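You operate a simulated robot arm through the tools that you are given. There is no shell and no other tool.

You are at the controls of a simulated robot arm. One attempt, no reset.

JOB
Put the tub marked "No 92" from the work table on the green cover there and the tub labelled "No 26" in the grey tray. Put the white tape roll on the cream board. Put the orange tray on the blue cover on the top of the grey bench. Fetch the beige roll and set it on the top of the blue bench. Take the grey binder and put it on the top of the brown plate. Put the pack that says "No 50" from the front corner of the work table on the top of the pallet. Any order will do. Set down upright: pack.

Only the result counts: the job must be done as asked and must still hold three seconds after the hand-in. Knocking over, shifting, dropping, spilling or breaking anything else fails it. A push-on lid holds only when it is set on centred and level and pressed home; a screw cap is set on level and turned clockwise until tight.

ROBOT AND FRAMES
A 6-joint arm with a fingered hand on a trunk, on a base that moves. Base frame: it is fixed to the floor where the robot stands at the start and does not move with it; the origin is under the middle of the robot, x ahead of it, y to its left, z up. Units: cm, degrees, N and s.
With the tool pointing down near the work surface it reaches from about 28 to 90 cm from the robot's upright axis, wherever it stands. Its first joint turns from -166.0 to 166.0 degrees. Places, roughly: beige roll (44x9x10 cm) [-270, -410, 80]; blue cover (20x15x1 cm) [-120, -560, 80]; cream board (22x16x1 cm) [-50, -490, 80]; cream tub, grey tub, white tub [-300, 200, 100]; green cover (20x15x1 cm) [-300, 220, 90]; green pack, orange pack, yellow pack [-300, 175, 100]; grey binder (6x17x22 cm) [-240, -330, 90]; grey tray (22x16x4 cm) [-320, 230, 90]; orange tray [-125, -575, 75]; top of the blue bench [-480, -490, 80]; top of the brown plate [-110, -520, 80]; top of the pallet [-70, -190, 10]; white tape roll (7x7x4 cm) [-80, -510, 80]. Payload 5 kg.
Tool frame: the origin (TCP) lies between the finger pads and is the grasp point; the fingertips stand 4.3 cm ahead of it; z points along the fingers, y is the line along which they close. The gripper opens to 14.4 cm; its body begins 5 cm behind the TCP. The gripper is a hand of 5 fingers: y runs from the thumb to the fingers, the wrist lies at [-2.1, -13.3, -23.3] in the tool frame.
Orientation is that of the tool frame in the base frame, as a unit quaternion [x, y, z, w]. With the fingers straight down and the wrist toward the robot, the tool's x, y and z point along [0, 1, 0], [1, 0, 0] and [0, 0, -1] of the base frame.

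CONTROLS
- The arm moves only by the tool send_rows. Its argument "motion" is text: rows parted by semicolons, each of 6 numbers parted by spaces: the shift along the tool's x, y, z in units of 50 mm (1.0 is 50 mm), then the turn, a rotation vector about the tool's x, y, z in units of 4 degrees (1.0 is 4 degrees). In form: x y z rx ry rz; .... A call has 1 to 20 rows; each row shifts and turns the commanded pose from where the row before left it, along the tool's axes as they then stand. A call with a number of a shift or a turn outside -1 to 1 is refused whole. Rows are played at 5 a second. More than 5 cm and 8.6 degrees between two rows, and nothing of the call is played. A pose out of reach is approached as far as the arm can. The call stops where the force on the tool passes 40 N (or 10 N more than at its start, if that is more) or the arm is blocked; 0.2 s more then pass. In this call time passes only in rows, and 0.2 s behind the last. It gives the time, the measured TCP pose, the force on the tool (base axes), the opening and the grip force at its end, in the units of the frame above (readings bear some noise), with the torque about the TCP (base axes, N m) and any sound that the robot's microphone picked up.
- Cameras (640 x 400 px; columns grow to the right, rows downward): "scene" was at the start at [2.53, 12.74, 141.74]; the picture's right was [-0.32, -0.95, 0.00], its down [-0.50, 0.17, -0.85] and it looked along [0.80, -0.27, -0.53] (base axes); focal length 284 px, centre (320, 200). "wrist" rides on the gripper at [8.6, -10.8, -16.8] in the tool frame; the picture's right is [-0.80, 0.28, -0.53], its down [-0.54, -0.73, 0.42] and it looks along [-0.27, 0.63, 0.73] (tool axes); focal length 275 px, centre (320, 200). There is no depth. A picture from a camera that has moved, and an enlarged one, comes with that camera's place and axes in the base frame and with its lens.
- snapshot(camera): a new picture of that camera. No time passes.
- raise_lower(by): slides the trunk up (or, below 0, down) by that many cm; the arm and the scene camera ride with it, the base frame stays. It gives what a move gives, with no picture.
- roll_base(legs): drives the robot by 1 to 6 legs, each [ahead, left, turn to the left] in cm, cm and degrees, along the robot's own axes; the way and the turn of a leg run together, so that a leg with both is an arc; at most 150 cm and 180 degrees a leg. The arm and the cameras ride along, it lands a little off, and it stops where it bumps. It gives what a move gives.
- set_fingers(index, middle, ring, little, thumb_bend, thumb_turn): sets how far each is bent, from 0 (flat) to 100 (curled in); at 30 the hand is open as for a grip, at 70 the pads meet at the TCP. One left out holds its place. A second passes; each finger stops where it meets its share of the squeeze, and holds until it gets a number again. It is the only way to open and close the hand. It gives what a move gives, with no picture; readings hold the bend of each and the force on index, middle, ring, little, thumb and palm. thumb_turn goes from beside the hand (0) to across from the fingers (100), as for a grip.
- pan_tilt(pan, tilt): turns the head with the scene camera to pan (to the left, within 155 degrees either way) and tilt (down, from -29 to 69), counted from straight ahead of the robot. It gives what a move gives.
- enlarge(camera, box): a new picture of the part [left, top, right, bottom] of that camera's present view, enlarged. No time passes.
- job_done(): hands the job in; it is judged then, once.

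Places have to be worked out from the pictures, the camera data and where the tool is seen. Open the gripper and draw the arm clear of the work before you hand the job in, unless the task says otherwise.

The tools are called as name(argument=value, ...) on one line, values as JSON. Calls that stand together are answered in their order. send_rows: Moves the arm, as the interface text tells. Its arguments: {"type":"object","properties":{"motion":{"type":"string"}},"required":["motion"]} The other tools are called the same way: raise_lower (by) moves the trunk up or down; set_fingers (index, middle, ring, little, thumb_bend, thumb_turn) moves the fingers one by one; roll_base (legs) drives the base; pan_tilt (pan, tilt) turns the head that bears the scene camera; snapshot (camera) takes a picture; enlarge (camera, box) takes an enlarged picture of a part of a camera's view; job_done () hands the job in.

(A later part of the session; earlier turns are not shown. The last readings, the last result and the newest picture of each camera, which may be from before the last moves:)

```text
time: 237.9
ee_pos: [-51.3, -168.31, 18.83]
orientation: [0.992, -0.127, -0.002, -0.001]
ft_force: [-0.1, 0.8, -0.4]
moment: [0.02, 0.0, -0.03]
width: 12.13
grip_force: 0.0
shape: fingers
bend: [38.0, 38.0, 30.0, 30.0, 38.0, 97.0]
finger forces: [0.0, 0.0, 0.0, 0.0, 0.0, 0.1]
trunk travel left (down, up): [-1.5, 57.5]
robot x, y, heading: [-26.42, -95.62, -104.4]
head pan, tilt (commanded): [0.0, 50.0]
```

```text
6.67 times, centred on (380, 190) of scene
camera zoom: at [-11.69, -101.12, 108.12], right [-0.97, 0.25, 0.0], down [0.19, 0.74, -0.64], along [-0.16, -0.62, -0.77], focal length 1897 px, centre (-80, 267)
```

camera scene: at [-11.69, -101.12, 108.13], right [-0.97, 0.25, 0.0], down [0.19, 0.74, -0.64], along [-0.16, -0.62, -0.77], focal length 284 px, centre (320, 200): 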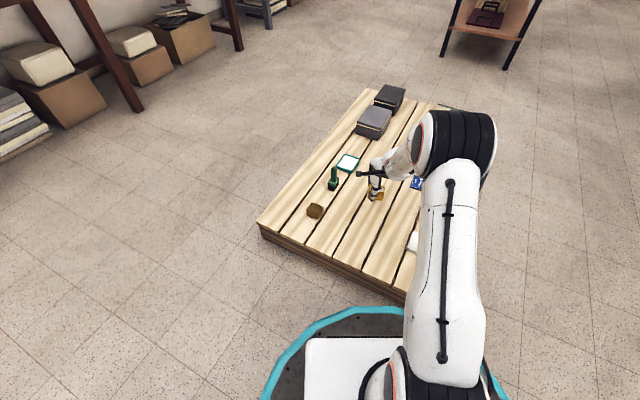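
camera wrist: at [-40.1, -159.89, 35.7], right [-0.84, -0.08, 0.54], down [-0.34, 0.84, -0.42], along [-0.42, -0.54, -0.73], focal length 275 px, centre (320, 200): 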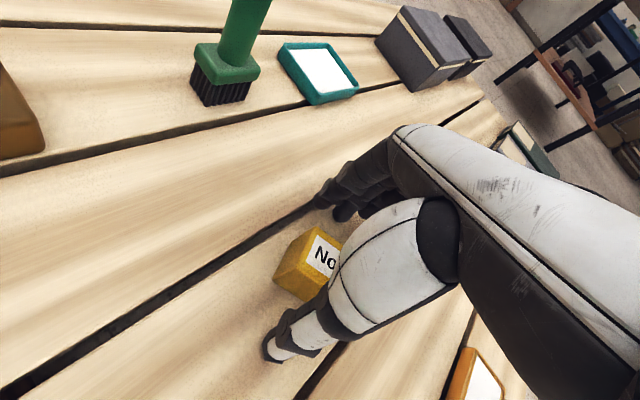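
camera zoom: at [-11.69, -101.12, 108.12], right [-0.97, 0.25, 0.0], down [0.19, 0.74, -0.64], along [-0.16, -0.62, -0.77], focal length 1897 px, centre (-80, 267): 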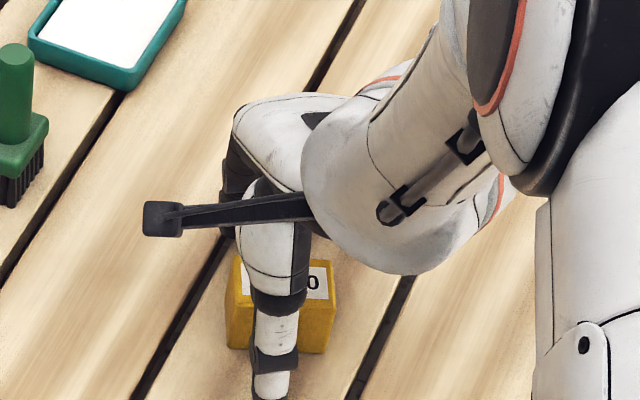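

Pack stands upright with its label on top. I open fully, raise the trunk 40 cm straight up and look.

set_fingers(index=30, middle=30, thumb_bend=30)

raise_lower(by=40)

raise_lower(by=10)

snapshot(camera="scene")

snapshot(camera="wrist")

```text
time: 238.9
ee_pos: [-51.29, -168.23, 18.88]
orientation: [0.992, -0.127, -0.001, -0.001]
ft_force: [-0.7, -1.1, 0.3]
moment: [-0.02, -0.02, -0.02]
width: 14.9
grip_force: 0.1
shape: fingers
bend: [30.0, 30.0, 30.0, 30.0, 30.0, 97.0]
finger forces: [0.0, 0.0, 0.1, 0.0, 0.0, 0.0]
trunk travel left (down, up): [-1.5, 57.5]
robot x, y, heading: [-26.27, -95.23, -104.8]
head pan, tilt (commanded): [0.0, 50.0]
```

```text
time: 242.7
ee_pos: [-51.18, -168.25, 58.97]
orientation: [0.992, -0.127, -0.002, -0.001]
ft_force: [0.3, 0.8, -0.1]
moment: [0.0, 0.0, 0.01]
width: 14.9
grip_force: 0.1
shape: fingers
bend: [30.0, 30.0, 30.0, 30.0, 30.0, 97.0]
finger forces: [0.0, 0.1, 0.0, 0.0, 0.0, 0.0]
trunk travel left (down, up): [-41.5, 17.5]
robot x, y, heading: [-26.53, -95.16, -104.5]
head pan, tilt (commanded): [0.0, 50.0]
```

```text
time: 244.1
ee_pos: [-51.35, -168.12, 68.9]
orientation: [0.992, -0.127, -0.002, -0.002]
ft_force: [0.4, -1.3, -0.2]
moment: [0.03, 0.03, 0.01]
width: 14.91
grip_force: 0.0
shape: fingers
bend: [30.0, 30.0, 30.0, 30.0, 30.0, 97.0]
finger forces: [0.1, 0.0, 0.1, 0.0, 0.0, 0.1]
trunk travel left (down, up): [-51.5, 7.5]
robot x, y, heading: [-26.06, -95.38, -104.8]
head pan, tilt (commanded): [0.0, 50.0]
```

```text
taken
camera scene: at [-11.69, -101.13, 158.12], right [-0.97, 0.25, 0.0], down [0.19, 0.74, -0.64], along [-0.16, -0.62, -0.77], focal length 284 px, centre (320, 200)
```

scene: 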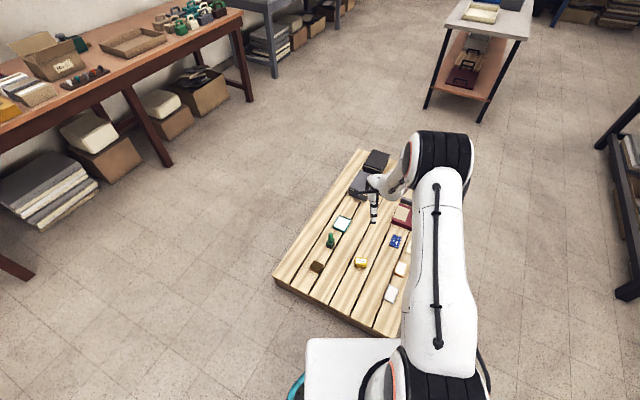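

```text
taken
camera wrist: at [-40.1, -159.89, 85.68], right [-0.84, -0.08, 0.54], down [-0.34, 0.84, -0.42], along [-0.42, -0.54, -0.73], focal length 275 px, centre (320, 200)
```

wrist: 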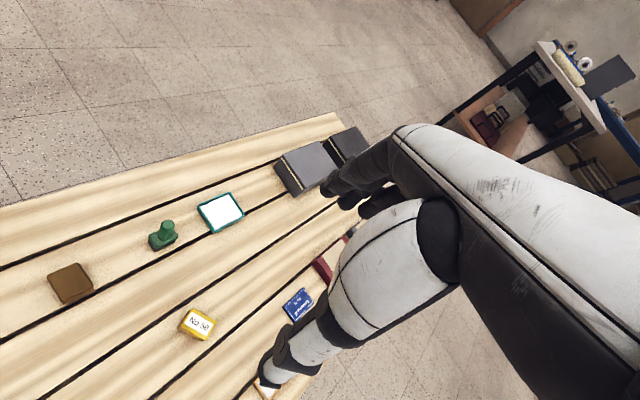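

The pack stands on the pallet. Next the trolley with binder and roll: I retract the arm up and in, then look toward the trolley and grey bench.

send_rows(motion="0 -0.7 -0.7 0 0 0; 0 -0.7 -0.7 0 0 0; 0 -0.7 -0.7 0 0 0; 0 -0.7 -0.7 0 0 0; 0 -0.6 -0.8 0 0 0; 0 -0.6 -0.8 0 0 0; 0 -0.6 -0.8 0 0 0; 0 0 -0.8 0 0 0; 0 0 -0.8 0 0 0; 0 0 -0.8 0 0 0")

pan_tilt(pan=-28, tilt=15)

snapshot(camera="scene")

pan_tilt(pan=10, tilt=15)

snapshot(camera="scene")

```text
time: 246.3
ee_pos: [-45.46, -145.94, 107.06]
orientation: [0.992, -0.127, -0.002, -0.002]
ft_force: [0.0, 0.0, -0.1]
moment: [-0.01, 0.02, -0.01]
width: 14.95
grip_force: 0.1
shape: fingers
bend: [30.0, 30.0, 30.0, 30.0, 30.0, 98.0]
finger forces: [0.0, 0.0, 0.1, 0.1, 0.0, 0.1]
trunk travel left (down, up): [-51.5, 7.5]
robot x, y, heading: [-26.03, -95.4, -104.8]
head pan, tilt (commanded): [0.0, 50.0]
```

```text
time: 247.3
ee_pos: [-45.45, -146.0, 107.0]
orientation: [0.992, -0.127, -0.001, -0.001]
ft_force: [-0.8, 0.1, 0.3]
moment: [-0.03, -0.04, 0.05]
width: 14.94
grip_force: 0.1
shape: fingers
bend: [30.0, 30.0, 30.0, 30.0, 30.0, 98.0]
finger forces: [0.1, 0.0, 0.0, 0.1, 0.0, 0.1]
trunk travel left (down, up): [-51.5, 7.5]
robot x, y, heading: [-26.52, -95.13, -104.6]
head pan, tilt (commanded): [-28.0, 15.0]
```

```text
taken
camera scene: at [-16.06, -100.54, 163.49], right [-0.74, 0.68, 0.0], down [0.18, 0.19, -0.97], along [-0.65, -0.71, -0.26], focal length 284 px, centre (320, 200)
```

scene: 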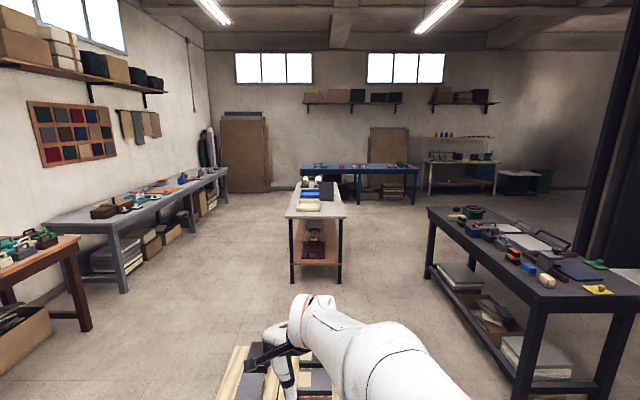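

```text
time: 248.3
ee_pos: [-45.58, -145.99, 106.93]
orientation: [0.992, -0.127, -0.002, -0.001]
ft_force: [0.4, -1.1, 0.7]
moment: [0.01, 0.01, 0.01]
width: 14.94
grip_force: 0.0
shape: fingers
bend: [30.0, 30.0, 30.0, 30.0, 30.0, 98.0]
finger forces: [0.0, 0.0, 0.0, 0.0, 0.1, 0.0]
trunk travel left (down, up): [-51.5, 7.5]
robot x, y, heading: [-26.17, -95.49, -104.6]
head pan, tilt (commanded): [10.0, 15.0]
```

```text
taken
camera scene: at [-10.5, -102.97, 163.5], right [-1.0, 0.08, 0.0], down [0.02, 0.26, -0.97], along [-0.08, -0.96, -0.26], focal length 284 px, centre (320, 200)
```

scene: 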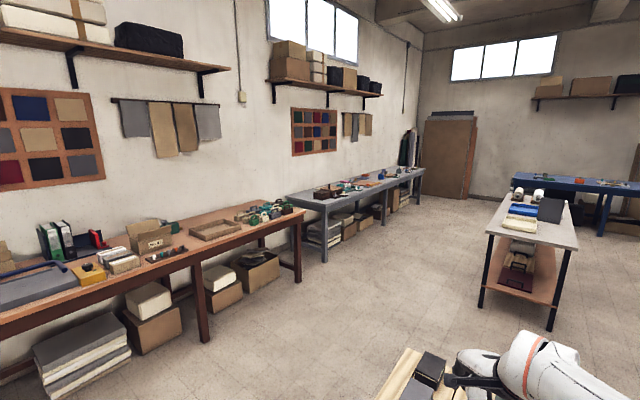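

I zoom in on the trolley, grey bench and blue bench.

enlarge(camera="scene", box=[470, 170, 630, 270])

enlarge(camera="scene", box=[280, 155, 440, 255])

pan_tilt(pan=-28, tilt=15)

enlarge(camera="scene", box=[270, 140, 430, 240])

```text
4.00 times, centred on (550, 220) of scene
camera zoom: at [-10.5, -102.97, 163.5], right [-1.0, 0.08, 0.0], down [0.02, 0.26, -0.97], along [-0.08, -0.96, -0.26], focal length 1138 px, centre (-600, 120)
```

zoom: 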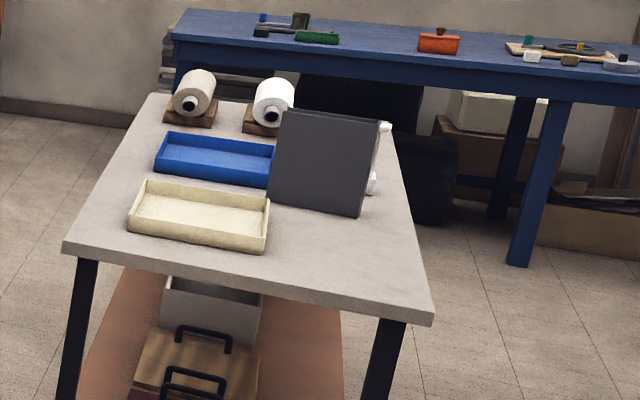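

```text
4.00 times, centred on (360, 205) of scene
camera zoom: at [-10.5, -102.97, 163.5], right [-1.0, 0.08, 0.0], down [0.02, 0.26, -0.97], along [-0.08, -0.96, -0.26], focal length 1138 px, centre (160, 180)
```

zoom: 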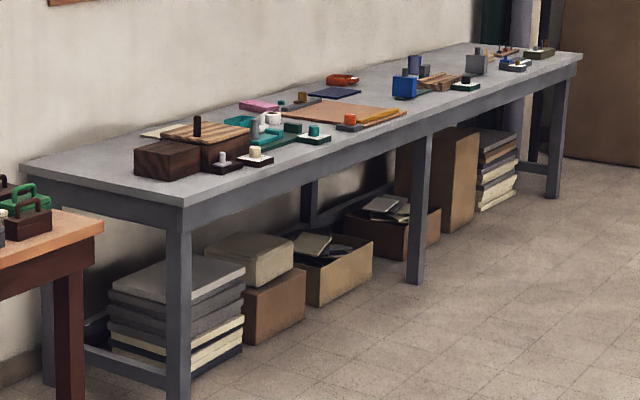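

```text
time: 249.4
ee_pos: [-45.58, -146.04, 106.92]
orientation: [0.992, -0.127, -0.002, -0.001]
ft_force: [0.7, 0.2, 0.1]
moment: [0.01, -0.03, 0.01]
width: 14.95
grip_force: 0.1
shape: fingers
bend: [30.0, 30.0, 30.0, 30.0, 30.0, 98.0]
finger forces: [0.1, 0.0, 0.0, 0.0, 0.1, 0.0]
trunk travel left (down, up): [-51.5, 7.5]
robot x, y, heading: [-26.43, -95.49, -104.7]
head pan, tilt (commanded): [-28.0, 15.0]
```

```text
4.00 times, centred on (350, 190) of scene
camera zoom: at [-16.06, -100.54, 163.5], right [-0.74, 0.68, 0.0], down [0.18, 0.19, -0.97], along [-0.65, -0.71, -0.26], focal length 1138 px, centre (200, 240)
```

zoom: 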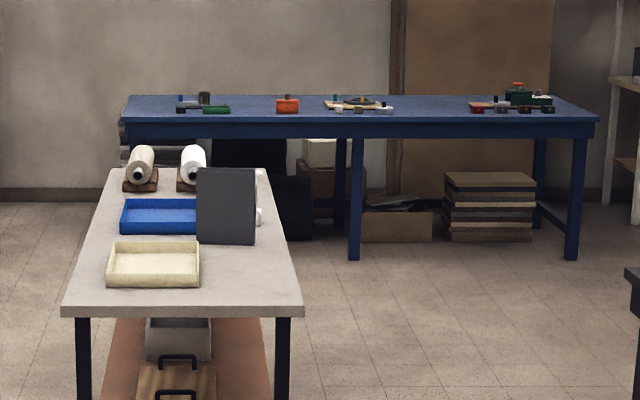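

The trolley (long axis along (-0.67,-0.74)) and grey bench are parallel with a ~150 cm aisle between. I'll go around the pallet on its east side: first legs now, keeping >40 cm clear of its corner.

roll_base(legs=[[19.2, 63.3, 0], [68.7, 33.5, 0], [0, 0, -27.6]])

pan_tilt(pan=0, tilt=25)

snapshot(camera="scene")

```text
time: 258.1
ee_pos: [6.29, -240.41, 107.0]
orientation: [0.936, -0.353, -0.002, -0.001]
ft_force: [-0.6, -0.2, 0.1]
moment: [-0.03, 0.0, 0.0]
width: 14.94
grip_force: 0.1
shape: fingers
bend: [30.0, 30.0, 30.0, 30.0, 30.0, 98.0]
finger forces: [0.0, 0.0, 0.0, 0.0, 0.0, 0.0]
trunk travel left (down, up): [-51.5, 7.5]
robot x, y, heading: [45.88, -203.81, -131.6]
head pan, tilt (commanded): [-28.0, 15.0]
```

```text
time: 259.0
ee_pos: [6.07, -240.44, 106.87]
orientation: [0.936, -0.353, -0.001, -0.001]
ft_force: [-0.2, 0.3, 0.0]
moment: [0.02, -0.03, 0.0]
width: 14.96
grip_force: 0.0
shape: fingers
bend: [30.0, 30.0, 30.0, 30.0, 30.0, 98.0]
finger forces: [0.0, 0.1, 0.0, 0.0, 0.0, 0.0]
trunk travel left (down, up): [-51.5, 7.5]
robot x, y, heading: [45.88, -203.6, -131.5]
head pan, tilt (commanded): [0.0, 25.0]
```

```text
taken
camera scene: at [55.6, -216.67, 161.88], right [-0.75, 0.66, 0.0], down [0.28, 0.32, -0.91], along [-0.6, -0.68, -0.42], focal length 284 px, centre (320, 200)
```

scene: 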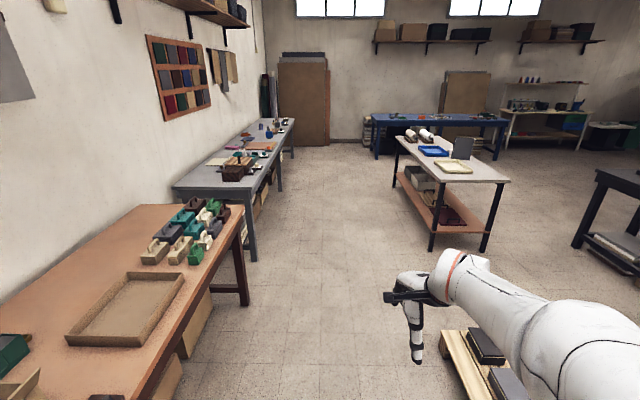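

The aisle is clear. I go ahead 140 cm and look at bench and trolley closer.

roll_base(legs=[[140, 0, 0]])

pan_tilt(pan=25, tilt=25)

snapshot(camera="scene")

pan_tilt(pan=-15, tilt=25)

snapshot(camera="scene")

```text
time: 266.1
ee_pos: [-88.42, -345.47, 106.92]
orientation: [0.933, -0.359, -0.001, -0.001]
ft_force: [-0.1, -0.4, -0.8]
moment: [0.01, 0.01, -0.01]
width: 14.93
grip_force: 0.2
shape: fingers
bend: [30.0, 30.0, 30.0, 30.0, 30.0, 98.0]
finger forces: [0.0, 0.0, 0.1, 0.1, 0.0, 0.0]
trunk travel left (down, up): [-51.5, 7.5]
robot x, y, heading: [-48.11, -309.49, -132.1]
head pan, tilt (commanded): [0.0, 25.0]
```

```text
time: 266.9
ee_pos: [-88.4, -345.47, 106.85]
orientation: [0.933, -0.359, -0.002, -0.001]
ft_force: [0.0, 0.0, 0.1]
moment: [-0.01, 0.01, 0.0]
width: 14.96
grip_force: 0.1
shape: fingers
bend: [30.0, 30.0, 30.0, 30.0, 30.0, 98.0]
finger forces: [0.1, 0.1, 0.0, 0.0, 0.0, 0.0]
trunk travel left (down, up): [-51.5, 7.5]
robot x, y, heading: [-48.67, -309.46, -131.9]
head pan, tilt (commanded): [25.0, 25.0]
```

```text
taken
camera scene: at [-35.22, -324.31, 161.87], right [-0.96, 0.29, 0.0], down [0.12, 0.4, -0.91], along [-0.27, -0.87, -0.42], focal length 284 px, centre (320, 200)
```

scene: 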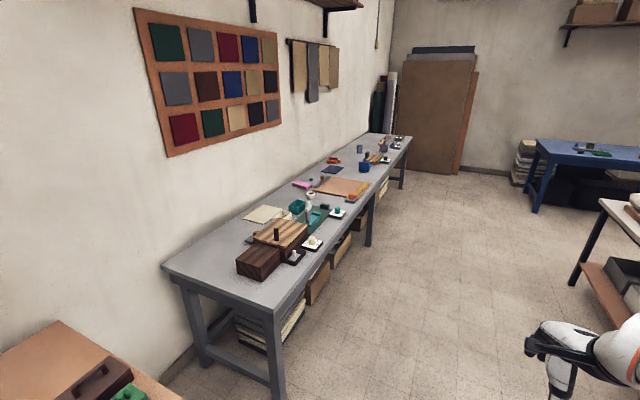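

```text
time: 268.0
ee_pos: [-88.31, -345.43, 106.9]
orientation: [0.933, -0.359, -0.002, -0.002]
ft_force: [0.8, 0.3, -1.2]
moment: [0.0, 0.01, 0.02]
width: 14.96
grip_force: 0.0
shape: fingers
bend: [30.0, 30.0, 30.0, 30.0, 30.0, 98.0]
finger forces: [0.0, 0.1, 0.0, 0.0, 0.0, 0.1]
trunk travel left (down, up): [-51.5, 7.5]
robot x, y, heading: [-48.03, -309.35, -132.2]
head pan, tilt (commanded): [-15.0, 25.0]
```

```text
taken
camera scene: at [-40.24, -320.52, 161.87], right [-0.54, 0.84, 0.0], down [0.35, 0.23, -0.91], along [-0.76, -0.49, -0.42], focal length 284 px, centre (320, 200)
```

scene: 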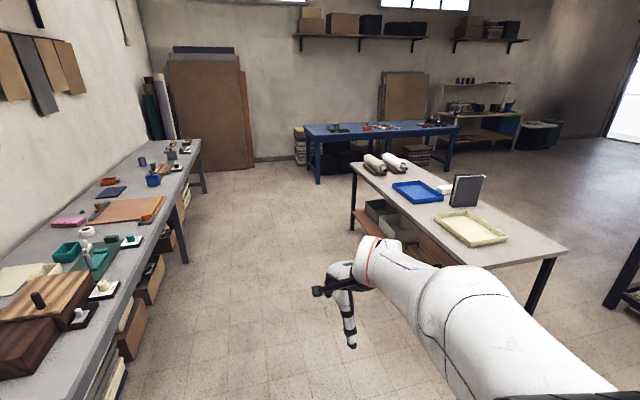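

I zoom on the bench items (cream board, tape roll, brown plate, covers) and on the trolley.

enlarge(camera="scene", box=[0, 150, 220, 310])

enlarge(camera="scene", box=[340, 140, 580, 290])

enlarge(camera="scene", box=[70, 160, 200, 240])

```text
2.50 times, centred on (110, 230) of scene
camera zoom: at [-40.24, -320.52, 161.87], right [-0.54, 0.84, 0.0], down [0.35, 0.23, -0.91], along [-0.76, -0.49, -0.42], focal length 711 px, centre (845, 125)
```

zoom: 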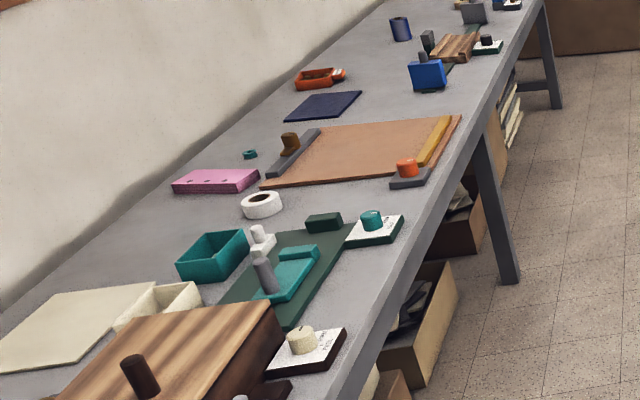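

```text
2.67 times, centred on (460, 215) of scene
camera zoom: at [-40.24, -320.52, 161.87], right [-0.54, 0.84, 0.0], down [0.35, 0.23, -0.91], along [-0.76, -0.49, -0.42], focal length 759 px, centre (-53, 160)
```

zoom: 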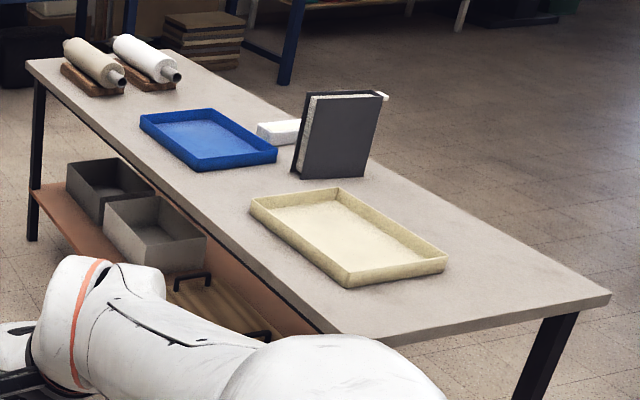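

```text
4.92 times, centred on (135, 200) of scene
camera zoom: at [-40.24, -320.52, 161.87], right [-0.54, 0.84, 0.0], down [0.35, 0.23, -0.91], along [-0.76, -0.49, -0.42], focal length 1401 px, centre (1231, 200)
```

zoom: 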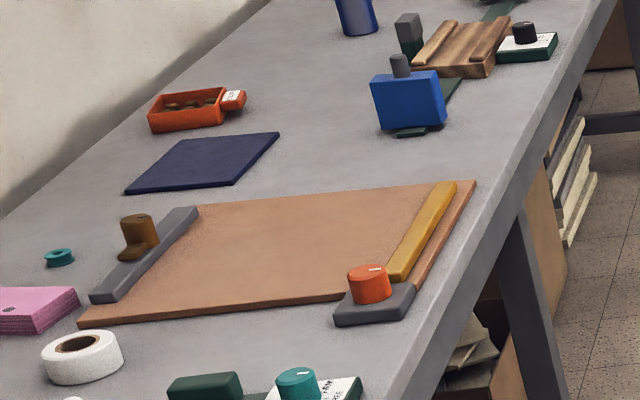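

The binder stands rotated: its front face runs from (-231.5,-339.7) to (-238.2,-325.1), centre ≈(-237.6,-333.6). I raise the hand, turn to face −x and drive to the trolley's left side at about (-160,-356).

send_rows(motion="0 0 -0.7 0 0 0; 0 0 -0.7 0 0 0")

roll_base(legs=[[0, 0, -48], [111.8, 46.6, 0]])

pan_tilt(pan=0, tilt=40)

snapshot(camera="scene")

snapshot(camera="wrist")

```text
time: 268.6
ee_pos: [-88.41, -345.34, 113.98]
orientation: [0.933, -0.36, -0.001, -0.002]
ft_force: [0.6, 0.6, 0.2]
moment: [0.0, -0.03, 0.03]
width: 14.95
grip_force: 0.0
shape: fingers
bend: [30.0, 30.0, 30.0, 30.0, 30.0, 98.0]
finger forces: [0.0, 0.0, 0.0, 0.1, 0.0, 0.1]
trunk travel left (down, up): [-51.5, 7.5]
robot x, y, heading: [-48.47, -309.58, -132.4]
head pan, tilt (commanded): [-15.0, 25.0]
```

```text
time: 277.0
ee_pos: [-214.94, -348.34, 113.97]
orientation: [-0.706, 0.709, 0.001, 0.001]
ft_force: [-0.2, 0.4, 0.9]
moment: [0.02, 0.0, 0.02]
width: 14.94
grip_force: 0.0
shape: fingers
bend: [30.0, 30.0, 30.0, 30.0, 30.0, 98.0]
finger forces: [0.0, 0.0, 0.0, 0.1, 0.1, 0.1]
trunk travel left (down, up): [-51.5, 7.5]
robot x, y, heading: [-160.94, -354.78, 179.5]
head pan, tilt (commanded): [-15.0, 25.0]
```

```text
time: 277.8
ee_pos: [-214.77, -348.5, 113.95]
orientation: [-0.705, 0.709, 0.001, 0.002]
ft_force: [-0.8, 0.1, 0.5]
moment: [-0.01, 0.02, -0.01]
width: 14.94
grip_force: 0.0
shape: fingers
bend: [30.0, 30.0, 30.0, 30.0, 30.0, 98.0]
finger forces: [0.0, 0.1, 0.0, 0.0, 0.0, 0.1]
trunk travel left (down, up): [-51.5, 7.5]
robot x, y, heading: [-161.41, -354.05, 179.7]
head pan, tilt (commanded): [0.0, 40.0]
```

```text
taken
camera scene: at [-163.67, -370.14, 159.55], right [0.01, 1.0, 0.0], down [0.64, 0.0, -0.77], along [-0.77, 0.0, -0.64], focal length 284 px, centre (320, 200)
```

scene: 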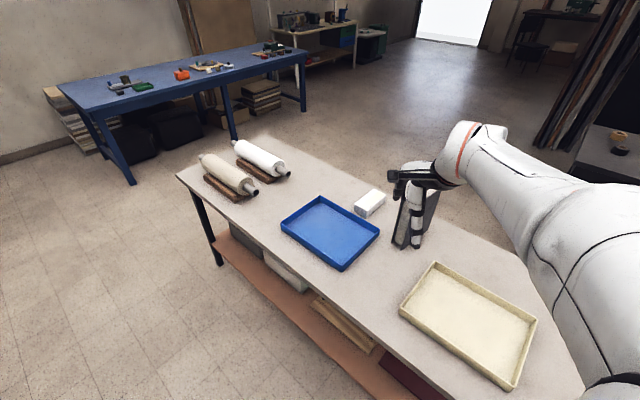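

```text
taken
camera wrist: at [-204.02, -357.12, 130.8], right [-0.28, 0.8, 0.54], down [0.73, 0.54, -0.42], along [-0.62, 0.27, -0.73], focal length 275 px, centre (320, 200)
```

wrist: 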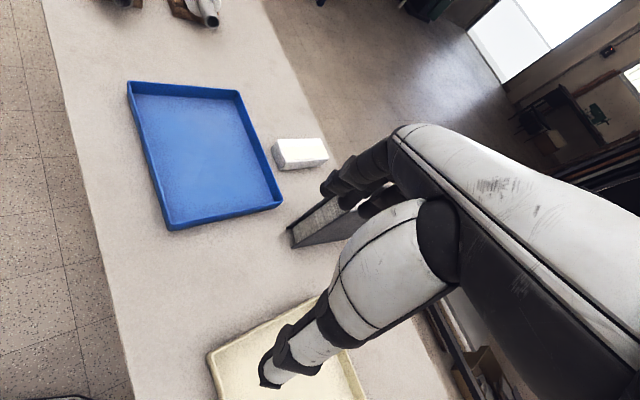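

I zoom on the binder from this side to measure its base and orientation.

enlarge(camera="scene", box=[340, 150, 480, 270])

enlarge(camera="wrist", box=[260, 120, 420, 260])

enlarge(camera="scene", box=[170, 120, 310, 220])

```text
3.33 times, centred on (410, 210) of scene
camera zoom: at [-163.67, -370.14, 159.55], right [0.01, 1.0, 0.0], down [0.64, 0.0, -0.77], along [-0.77, 0.0, -0.64], focal length 948 px, centre (20, 167)
```

zoom: 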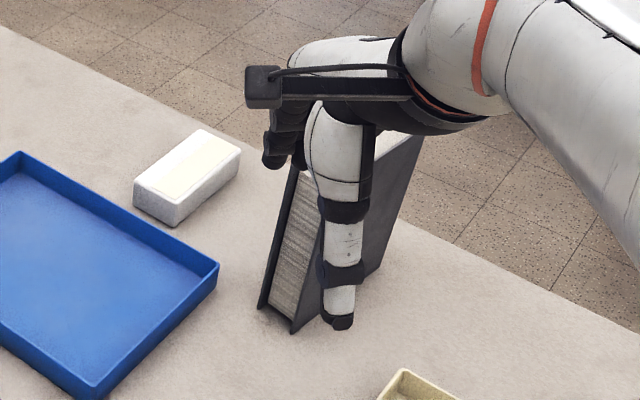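

```text
2.86 times, centred on (340, 190) of wrist
camera zoom: at [-204.02, -357.12, 130.8], right [-0.28, 0.8, 0.54], down [0.73, 0.54, -0.42], along [-0.62, 0.27, -0.73], focal length 786 px, centre (263, 229)
```

zoom: 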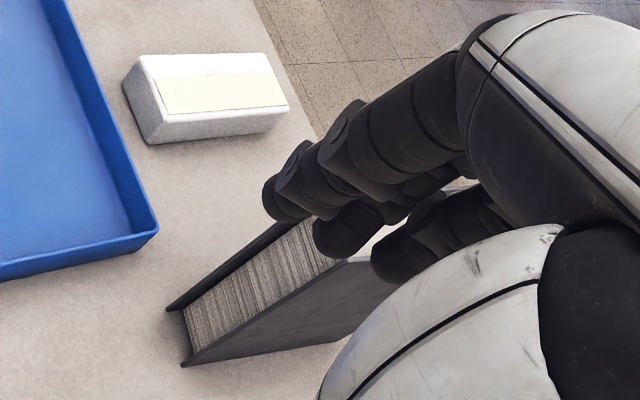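

```text
4.00 times, centred on (240, 170) of scene
camera zoom: at [-163.67, -370.14, 159.55], right [0.01, 1.0, 0.0], down [0.64, 0.0, -0.77], along [-0.77, 0.0, -0.64], focal length 1138 px, centre (640, 320)
```

zoom: 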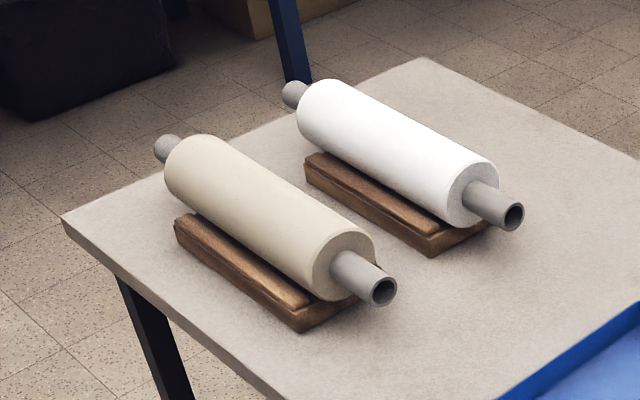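

Binder: centre ≈(-239.9,-334.1), thickness direction at 36°, top at z≈100. I yaw the hand by +36° and hover above it.

send_rows(motion="0 0 0 0 0 -1; 0 0 0 0 0 -1; 0 0 0 0 0 -1; 0 0 0 0 0 -1; 0 0 0 0 0 -1; 0 0 0 0 0 -1; 0 0 0 0 0 -1; 0 0 0 0 0 -1; 0 0 0 0 0 -1; -0.826 0.397 0 0 0 0; -0.826 0.397 0 0 0 0; -0.826 0.397 0 0 0 0; -0.826 0.397 0 0 0 0; -0.826 0.397 0 0 0 0; -0.826 0.397 0 0 0 0")

snapshot(camera="wrist")

enlarge(camera="scene", box=[340, 100, 520, 260])

```text
time: 280.9
ee_pos: [-238.92, -335.1, 113.88]
orientation: [0.89, -0.456, 0.001, -0.002]
ft_force: [0.0, 0.4, 0.4]
moment: [-0.02, -0.05, 0.02]
width: 14.94
grip_force: 0.0
shape: fingers
bend: [30.0, 30.0, 30.0, 30.0, 30.0, 98.0]
finger forces: [0.0, 0.1, 0.1, 0.1, 0.0, 0.0]
trunk travel left (down, up): [-51.5, 7.5]
robot x, y, heading: [-161.32, -354.49, 179.6]
head pan, tilt (commanded): [0.0, 40.0]
```

```text
taken
camera wrist: at [-225.11, -335.89, 130.8], right [-0.7, 0.48, 0.53], down [0.27, 0.87, -0.42], along [-0.66, -0.15, -0.74], focal length 275 px, centre (320, 200)
```

wrist: 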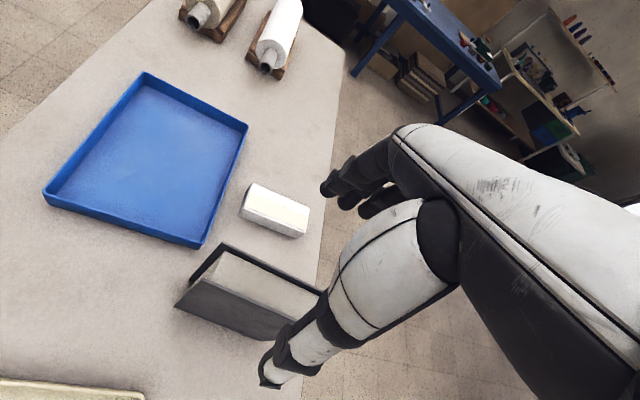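

```text
2.50 times, centred on (430, 180) of scene
camera zoom: at [-163.8, -370.1, 159.54], right [0.01, 1.0, 0.0], down [0.64, 0.0, -0.77], along [-0.77, 0.0, -0.64], focal length 711 px, centre (45, 250)
```

zoom: 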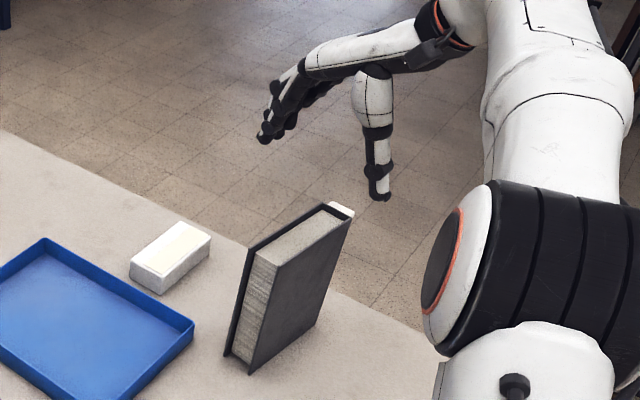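

Binder top is in view of the wrist camera; I zoom for its exact position relative to the hand.

enlarge(camera="wrist", box=[160, 220, 340, 360])

```text
2.86 times, centred on (250, 290) of wrist
camera zoom: at [-225.11, -335.89, 130.8], right [-0.7, 0.48, 0.53], down [0.27, 0.87, -0.42], along [-0.66, -0.15, -0.74], focal length 786 px, centre (520, -57)
```

zoom: 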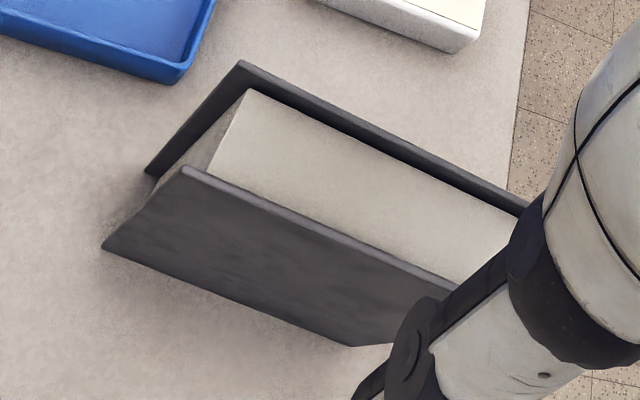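

The binder top is centred between thumb and fingers (offset ≤0.3 cm). I descend so the pads overlap its top ~8 cm and close all fingers.

send_rows(motion="0 0.04 0.9 0 0 0; 0 0 0.9 0 0 0; 0 0 0.9 0 0 0; 0 0 0.5 0 0 0; 0 0 0.26 0 0 0; 0 0 0 0 0 0")

enlarge(camera="scene", box=[340, 100, 520, 260])

```text
time: 282.4
ee_pos: [-238.92, -335.24, 96.66]
orientation: [0.89, -0.456, 0.0, -0.002]
ft_force: [-0.1, -0.3, -0.1]
moment: [-0.02, -0.01, 0.02]
width: 14.95
grip_force: 0.0
shape: fingers
bend: [30.0, 30.0, 30.0, 30.0, 30.0, 98.0]
finger forces: [0.1, 0.0, 0.0, 0.0, 0.1, 0.0]
trunk travel left (down, up): [-51.5, 7.5]
robot x, y, heading: [-160.77, -354.78, 179.7]
head pan, tilt (commanded): [0.0, 40.0]
```

```text
2.50 times, centred on (430, 180) of scene
camera zoom: at [-163.68, -370.14, 159.54], right [0.01, 1.0, 0.0], down [0.64, 0.0, -0.77], along [-0.77, 0.0, -0.64], focal length 711 px, centre (45, 250)
```

zoom: 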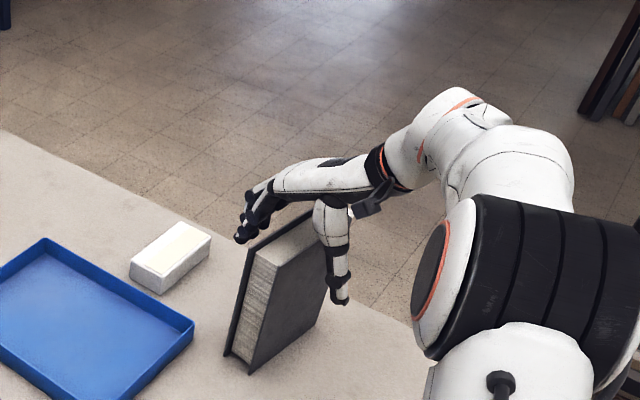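

The hand straddles the binder's top edge. I close the fingers in two steps.

set_fingers(index=52, middle=52, ring=52, little=52, thumb_bend=52)

set_fingers(index=70, middle=70, ring=70, little=70, thumb_bend=70)

enlarge(camera="scene", box=[340, 100, 520, 260])

```text
time: 283.4
ee_pos: [-239.15, -335.29, 96.66]
orientation: [0.89, -0.457, 0.0, -0.002]
ft_force: [-1.1, -0.1, 0.5]
moment: [0.01, 0.0, -0.01]
width: 7.2
grip_force: 0.2
shape: fingers
bend: [52.0, 52.0, 52.0, 52.0, 52.0, 98.0]
finger forces: [0.0, 0.1, 0.2, 0.3, 0.1, 0.0]
trunk travel left (down, up): [-51.5, 7.5]
robot x, y, heading: [-161.07, -355.12, 179.7]
head pan, tilt (commanded): [0.0, 40.0]
```

```text
time: 284.4
ee_pos: [-239.01, -335.3, 96.53]
orientation: [0.89, -0.457, 0.001, -0.002]
ft_force: [0.0, 0.7, 0.9]
moment: [0.13, 0.04, 0.02]
width: 5.28
grip_force: 26.4
shape: fingers
bend: [60.0, 64.0, 66.0, 69.0, 58.0, 94.0]
finger forces: [10.9, 8.8, 5.0, 1.7, 26.4, 0.0]
trunk travel left (down, up): [-51.5, 7.5]
robot x, y, heading: [-161.0, -354.65, 179.7]
head pan, tilt (commanded): [0.0, 40.0]
```

```text
2.50 times, centred on (430, 180) of scene
camera zoom: at [-163.71, -370.13, 159.54], right [0.01, 1.0, 0.0], down [0.64, 0.0, -0.77], along [-0.77, 0.0, -0.64], focal length 711 px, centre (45, 250)
```

zoom: 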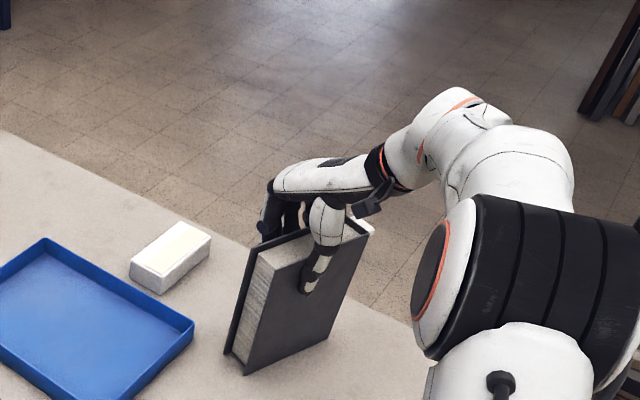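

Gripped with 26 N. I lift 2 cm and check weight and stability.

send_rows(motion="0 0 -0.2 0 0 0; 0 0 -0.2 0 0 0; 0 0 0 0 0 0")

enlarge(camera="scene", box=[340, 100, 520, 260])

```text
time: 285.1
ee_pos: [-239.09, -335.24, 98.78]
orientation: [0.89, -0.456, -0.001, -0.003]
ft_force: [-0.7, -0.4, -4.0]
moment: [-0.06, -0.02, 0.01]
width: 5.27
grip_force: 25.2
shape: fingers
bend: [60.0, 64.0, 66.0, 69.0, 59.0, 94.0]
finger forces: [12.5, 7.8, 4.7, 1.0, 26.1, 0.0]
trunk travel left (down, up): [-51.5, 7.5]
robot x, y, heading: [-161.24, -354.38, 179.5]
head pan, tilt (commanded): [0.0, 40.0]
```

```text
2.50 times, centred on (430, 180) of scene
camera zoom: at [-163.72, -370.13, 159.54], right [0.01, 1.0, 0.0], down [0.64, 0.0, -0.77], along [-0.77, 0.0, -0.64], focal length 711 px, centre (45, 250)
```

zoom: 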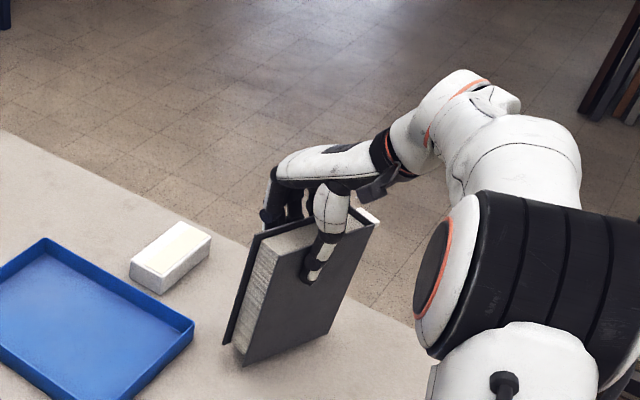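

Lifts fine (≈4 N). I raise it another 12 cm and retract toward the robot.

send_rows(motion="0 0 -0.8 0 0 0; 0 0 -0.8 0 0 0; 0 0 -0.8 0 0 0; 0.53 -0.73 0 0 0 0; 0.53 -0.73 0 0 0 0; 0.53 -0.73 0 0 0 0; 0.53 -0.73 0 0 0 0; 0.53 -0.73 0 0 0 0; 0.53 -0.73 0 0 0 0; 0 0 0 0 0 0")

snapshot(camera="scene")

```text
time: 287.4
ee_pos: [-211.72, -335.48, 110.89]
orientation: [0.89, -0.456, -0.001, -0.002]
ft_force: [0.4, 1.0, -3.3]
moment: [-0.07, 0.01, 0.0]
width: 5.26
grip_force: 25.1
shape: fingers
bend: [60.0, 65.0, 66.0, 70.0, 59.0, 94.0]
finger forces: [12.1, 7.7, 4.7, 0.7, 25.7, 0.1]
trunk travel left (down, up): [-51.5, 7.5]
robot x, y, heading: [-161.37, -354.23, 179.6]
head pan, tilt (commanded): [0.0, 40.0]
```

```text
taken
camera scene: at [-163.68, -370.14, 159.54], right [0.01, 1.0, 0.0], down [0.64, 0.0, -0.77], along [-0.77, 0.0, -0.64], focal length 284 px, centre (320, 200)
```

scene: 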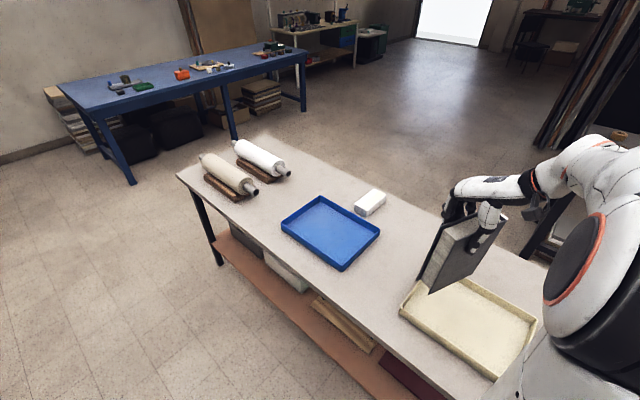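

The brown plate spans ≈34×36 cm with centre ≈(-110,-515); its middle is free. I raise the trunk 7 cm, drive to mid-aisle at about (-186,-449), and turn left to face the grey bench.

raise_lower(by=7)

roll_base(legs=[[23.8, 94.9, 0], [0, 0, 139]])

pan_tilt(pan=0, tilt=35)

snapshot(camera="scene")

```text
time: 288.4
ee_pos: [-211.91, -335.4, 117.74]
orientation: [0.89, -0.456, 0.0, -0.002]
ft_force: [0.3, -0.4, -4.6]
moment: [-0.09, -0.06, -0.02]
width: 5.25
grip_force: 26.0
shape: fingers
bend: [60.0, 65.0, 66.0, 70.0, 59.0, 94.0]
finger forces: [12.1, 7.9, 4.8, 0.9, 25.5, 0.0]
trunk travel left (down, up): [-58.5, 0.5]
robot x, y, heading: [-161.07, -354.33, 179.9]
head pan, tilt (commanded): [0.0, 40.0]
```

```text
time: 299.2
ee_pos: [-160.35, -496.34, 117.57]
orientation: [0.743, 0.67, -0.002, -0.001]
ft_force: [-0.6, 0.0, -4.1]
moment: [0.08, -0.03, 0.02]
width: 5.24
grip_force: 24.0
shape: fingers
bend: [60.0, 65.0, 66.0, 70.0, 59.0, 94.0]
finger forces: [11.4, 7.5, 4.4, 0.7, 24.0, 0.0]
trunk travel left (down, up): [-58.5, 0.5]
robot x, y, heading: [-185.86, -448.52, -42.1]
head pan, tilt (commanded): [0.0, 40.0]
```

```text
time: 299.9
ee_pos: [-160.56, -496.36, 117.75]
orientation: [0.742, 0.67, -0.002, 0.0]
ft_force: [-0.3, -0.8, -3.9]
moment: [0.06, -0.04, -0.02]
width: 5.2
grip_force: 24.5
shape: fingers
bend: [60.0, 65.0, 66.0, 70.0, 59.0, 94.0]
finger forces: [11.5, 7.5, 4.4, 0.6, 24.0, 0.1]
trunk travel left (down, up): [-58.5, 0.5]
robot x, y, heading: [-185.47, -448.6, -42.0]
head pan, tilt (commanded): [0.0, 35.0]
```

```text
taken
camera scene: at [-173.22, -438.74, 167.29], right [-0.67, -0.74, 0.0], down [-0.43, 0.38, -0.82], along [0.61, -0.55, -0.57], focal length 284 px, centre (320, 200)
```

scene: 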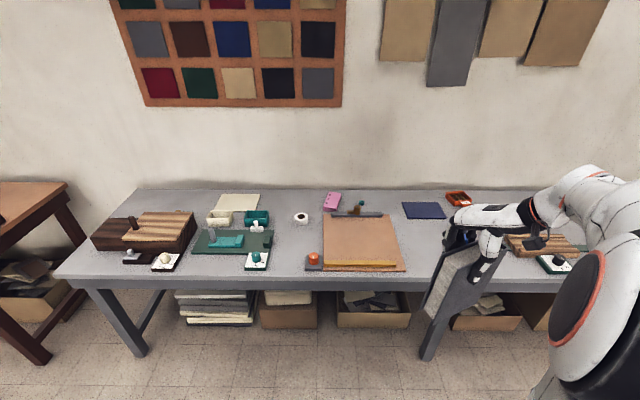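

Good overview of the bench. I zoom in parts to measure plate, tape roll, cream board, blue cover and orange tray.

enlarge(camera="scene", box=[280, 180, 480, 290])

enlarge(camera="scene", box=[180, 175, 340, 275])

enlarge(camera="scene", box=[390, 180, 490, 230])

```text
3.20 times, centred on (380, 235) of scene
camera zoom: at [-173.22, -438.74, 167.29], right [-0.67, -0.74, 0.0], down [-0.43, 0.38, -0.82], along [0.61, -0.55, -0.57], focal length 910 px, centre (128, 88)
```

zoom: 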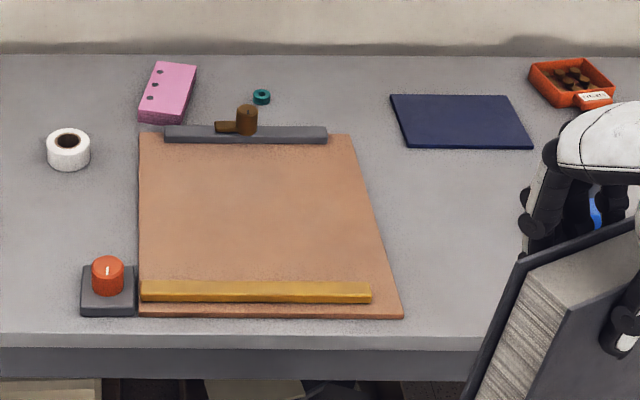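

```text
4.00 times, centred on (260, 225) of scene
camera zoom: at [-173.22, -438.74, 167.29], right [-0.67, -0.74, 0.0], down [-0.43, 0.38, -0.82], along [0.61, -0.55, -0.57], focal length 1138 px, centre (560, 100)
```

zoom: 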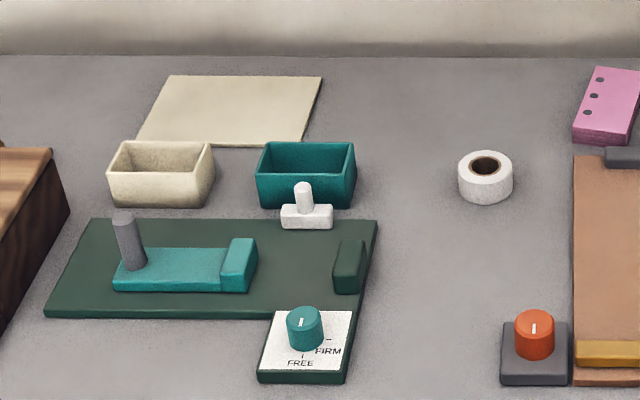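

```text
6.40 times, centred on (440, 205) of scene
camera zoom: at [-173.22, -438.74, 167.29], right [-0.67, -0.74, 0.0], down [-0.43, 0.38, -0.82], along [0.61, -0.55, -0.57], focal length 1821 px, centre (-448, 168)
```

zoom: 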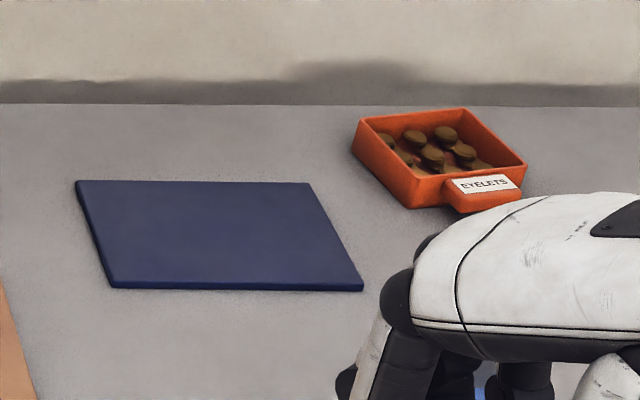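

Plate centre ≈(-113,-518), top z≈76.7. Boxes under the bench are recessed. I drive ahead 35 cm toward the bench.

roll_base(legs=[[35, 0, 0]])

snapshot(camera="scene")

snapshot(camera="wrist")

```text
time: 302.1
ee_pos: [-133.83, -519.62, 117.77]
orientation: [0.74, 0.673, -0.002, -0.001]
ft_force: [0.9, -0.3, -3.6]
moment: [0.07, -0.02, -0.02]
width: 5.21
grip_force: 23.5
shape: fingers
bend: [60.0, 65.0, 66.0, 70.0, 59.0, 94.0]
finger forces: [11.6, 7.6, 4.4, 0.6, 24.1, 0.0]
trunk travel left (down, up): [-58.5, 0.5]
robot x, y, heading: [-159.51, -472.08, -41.5]
head pan, tilt (commanded): [0.0, 35.0]
```

```text
taken
camera scene: at [-146.96, -462.09, 167.29], right [-0.66, -0.75, 0.0], down [-0.43, 0.38, -0.82], along [0.61, -0.54, -0.57], focal length 284 px, centre (320, 200)
```

scene: 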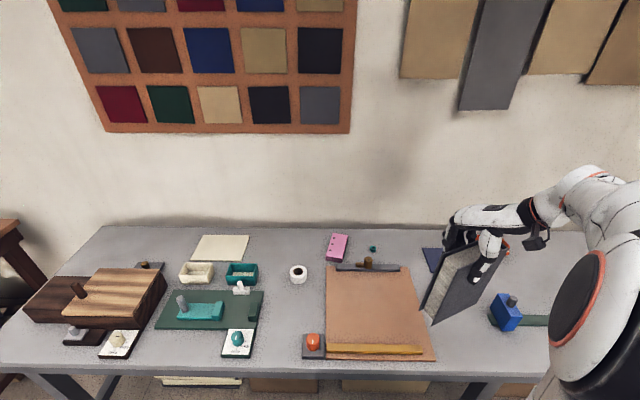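

```text
taken
camera wrist: at [-143.78, -509.99, 134.63], right [0.21, -0.82, 0.53], down [-0.78, -0.47, -0.42], along [0.6, -0.33, -0.73], focal length 275 px, centre (320, 200)
```

wrist: 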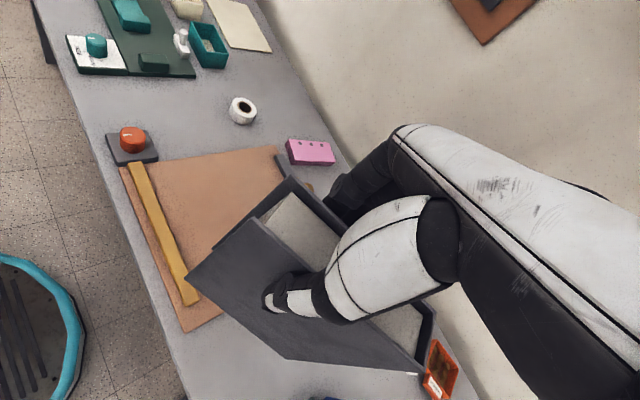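

The hand is beside the plate; I move the binder over the plate's middle and lower it to ~3 cm above.

send_rows(motion="0.23 0.822 0 0 0 0; 0.23 0.822 0 0 0 0; 0.23 0.822 0 0 0 0; 0.23 0.822 0 0 0 0; 0.23 0.822 0 0 0 0; 0 0 0.8 0 0 0; 0 0 0.8 0 0 0; 0 0 0.8 0 0 0; 0 0 0.8 0 0 0; 0 0 0.6 0 0 0; 0 0 0 0 0 0")

snapshot(camera="scene")

snapshot(camera="wrist")

```text
time: 304.5
ee_pos: [-113.06, -516.05, 98.63]
orientation: [0.74, 0.672, -0.002, 0.0]
ft_force: [0.3, 0.2, -3.8]
moment: [0.06, -0.02, 0.01]
width: 5.21
grip_force: 24.0
shape: fingers
bend: [60.0, 65.0, 66.0, 70.0, 59.0, 94.0]
finger forces: [11.5, 7.4, 4.1, 0.4, 23.7, 0.0]
trunk travel left (down, up): [-58.5, 0.5]
robot x, y, heading: [-159.56, -472.09, -41.7]
head pan, tilt (commanded): [0.0, 35.0]
```

```text
taken
camera scene: at [-146.98, -462.05, 167.3], right [-0.66, -0.75, 0.0], down [-0.43, 0.38, -0.82], along [0.61, -0.54, -0.57], focal length 284 px, centre (320, 200)
```

scene: 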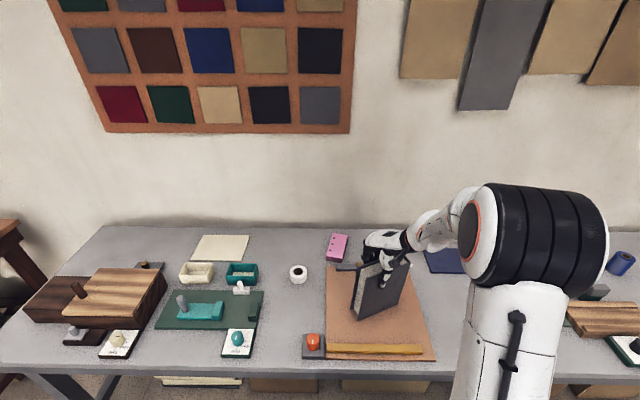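

```text
taken
camera wrist: at [-122.9, -506.42, 115.46], right [0.21, -0.82, 0.54], down [-0.78, -0.47, -0.42], along [0.6, -0.33, -0.73], focal length 275 px, centre (320, 200)
```

wrist: 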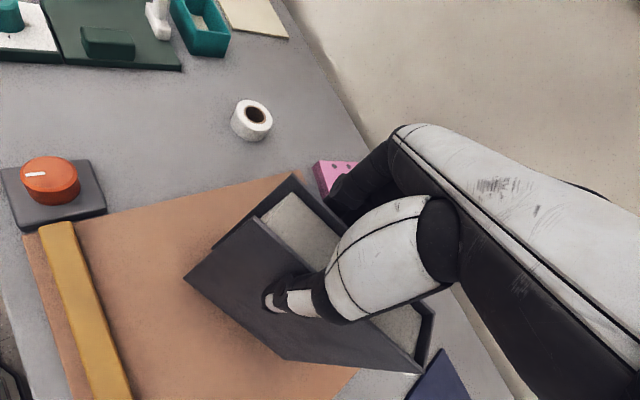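

I zoom on the binder over the plate to check clearance before the final descent.

enlarge(camera="scene", box=[300, 220, 450, 370])

```text
2.67 times, centred on (375, 295) of scene
camera zoom: at [-146.98, -462.05, 167.3], right [-0.66, -0.75, 0.0], down [-0.43, 0.38, -0.82], along [0.61, -0.54, -0.57], focal length 759 px, centre (173, -53)
```

zoom: 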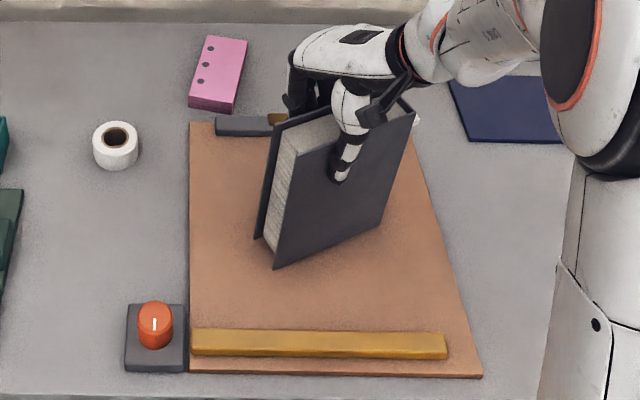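

Clear all round. I lower in 0.5 cm steps, watching the force.

send_rows(motion="0 0 0.1 0 0 0; 0 0 0.1 0 0 0; 0 0 0.1 0 0 0; 0 0 0.06 0 0 0; 0 0 0 0 0 0")

```text
time: 305.7
ee_pos: [-112.69, -515.93, 97.59]
orientation: [0.741, 0.671, 0.0, 0.005]
ft_force: [-1.1, 3.7, 17.3]
moment: [0.16, 0.11, 0.1]
width: 5.25
grip_force: 25.5
shape: fingers
bend: [61.0, 65.0, 67.0, 70.0, 59.0, 94.0]
finger forces: [11.4, 8.3, 4.4, 0.0, 27.1, 0.1]
trunk travel left (down, up): [-58.5, 0.5]
robot x, y, heading: [-159.55, -471.77, -41.2]
head pan, tilt (commanded): [0.0, 35.0]
stopped in row 5: the force on the tool passed its limit at 42 N (the readings are from after the stop); the commanded pose is now the measured one
```

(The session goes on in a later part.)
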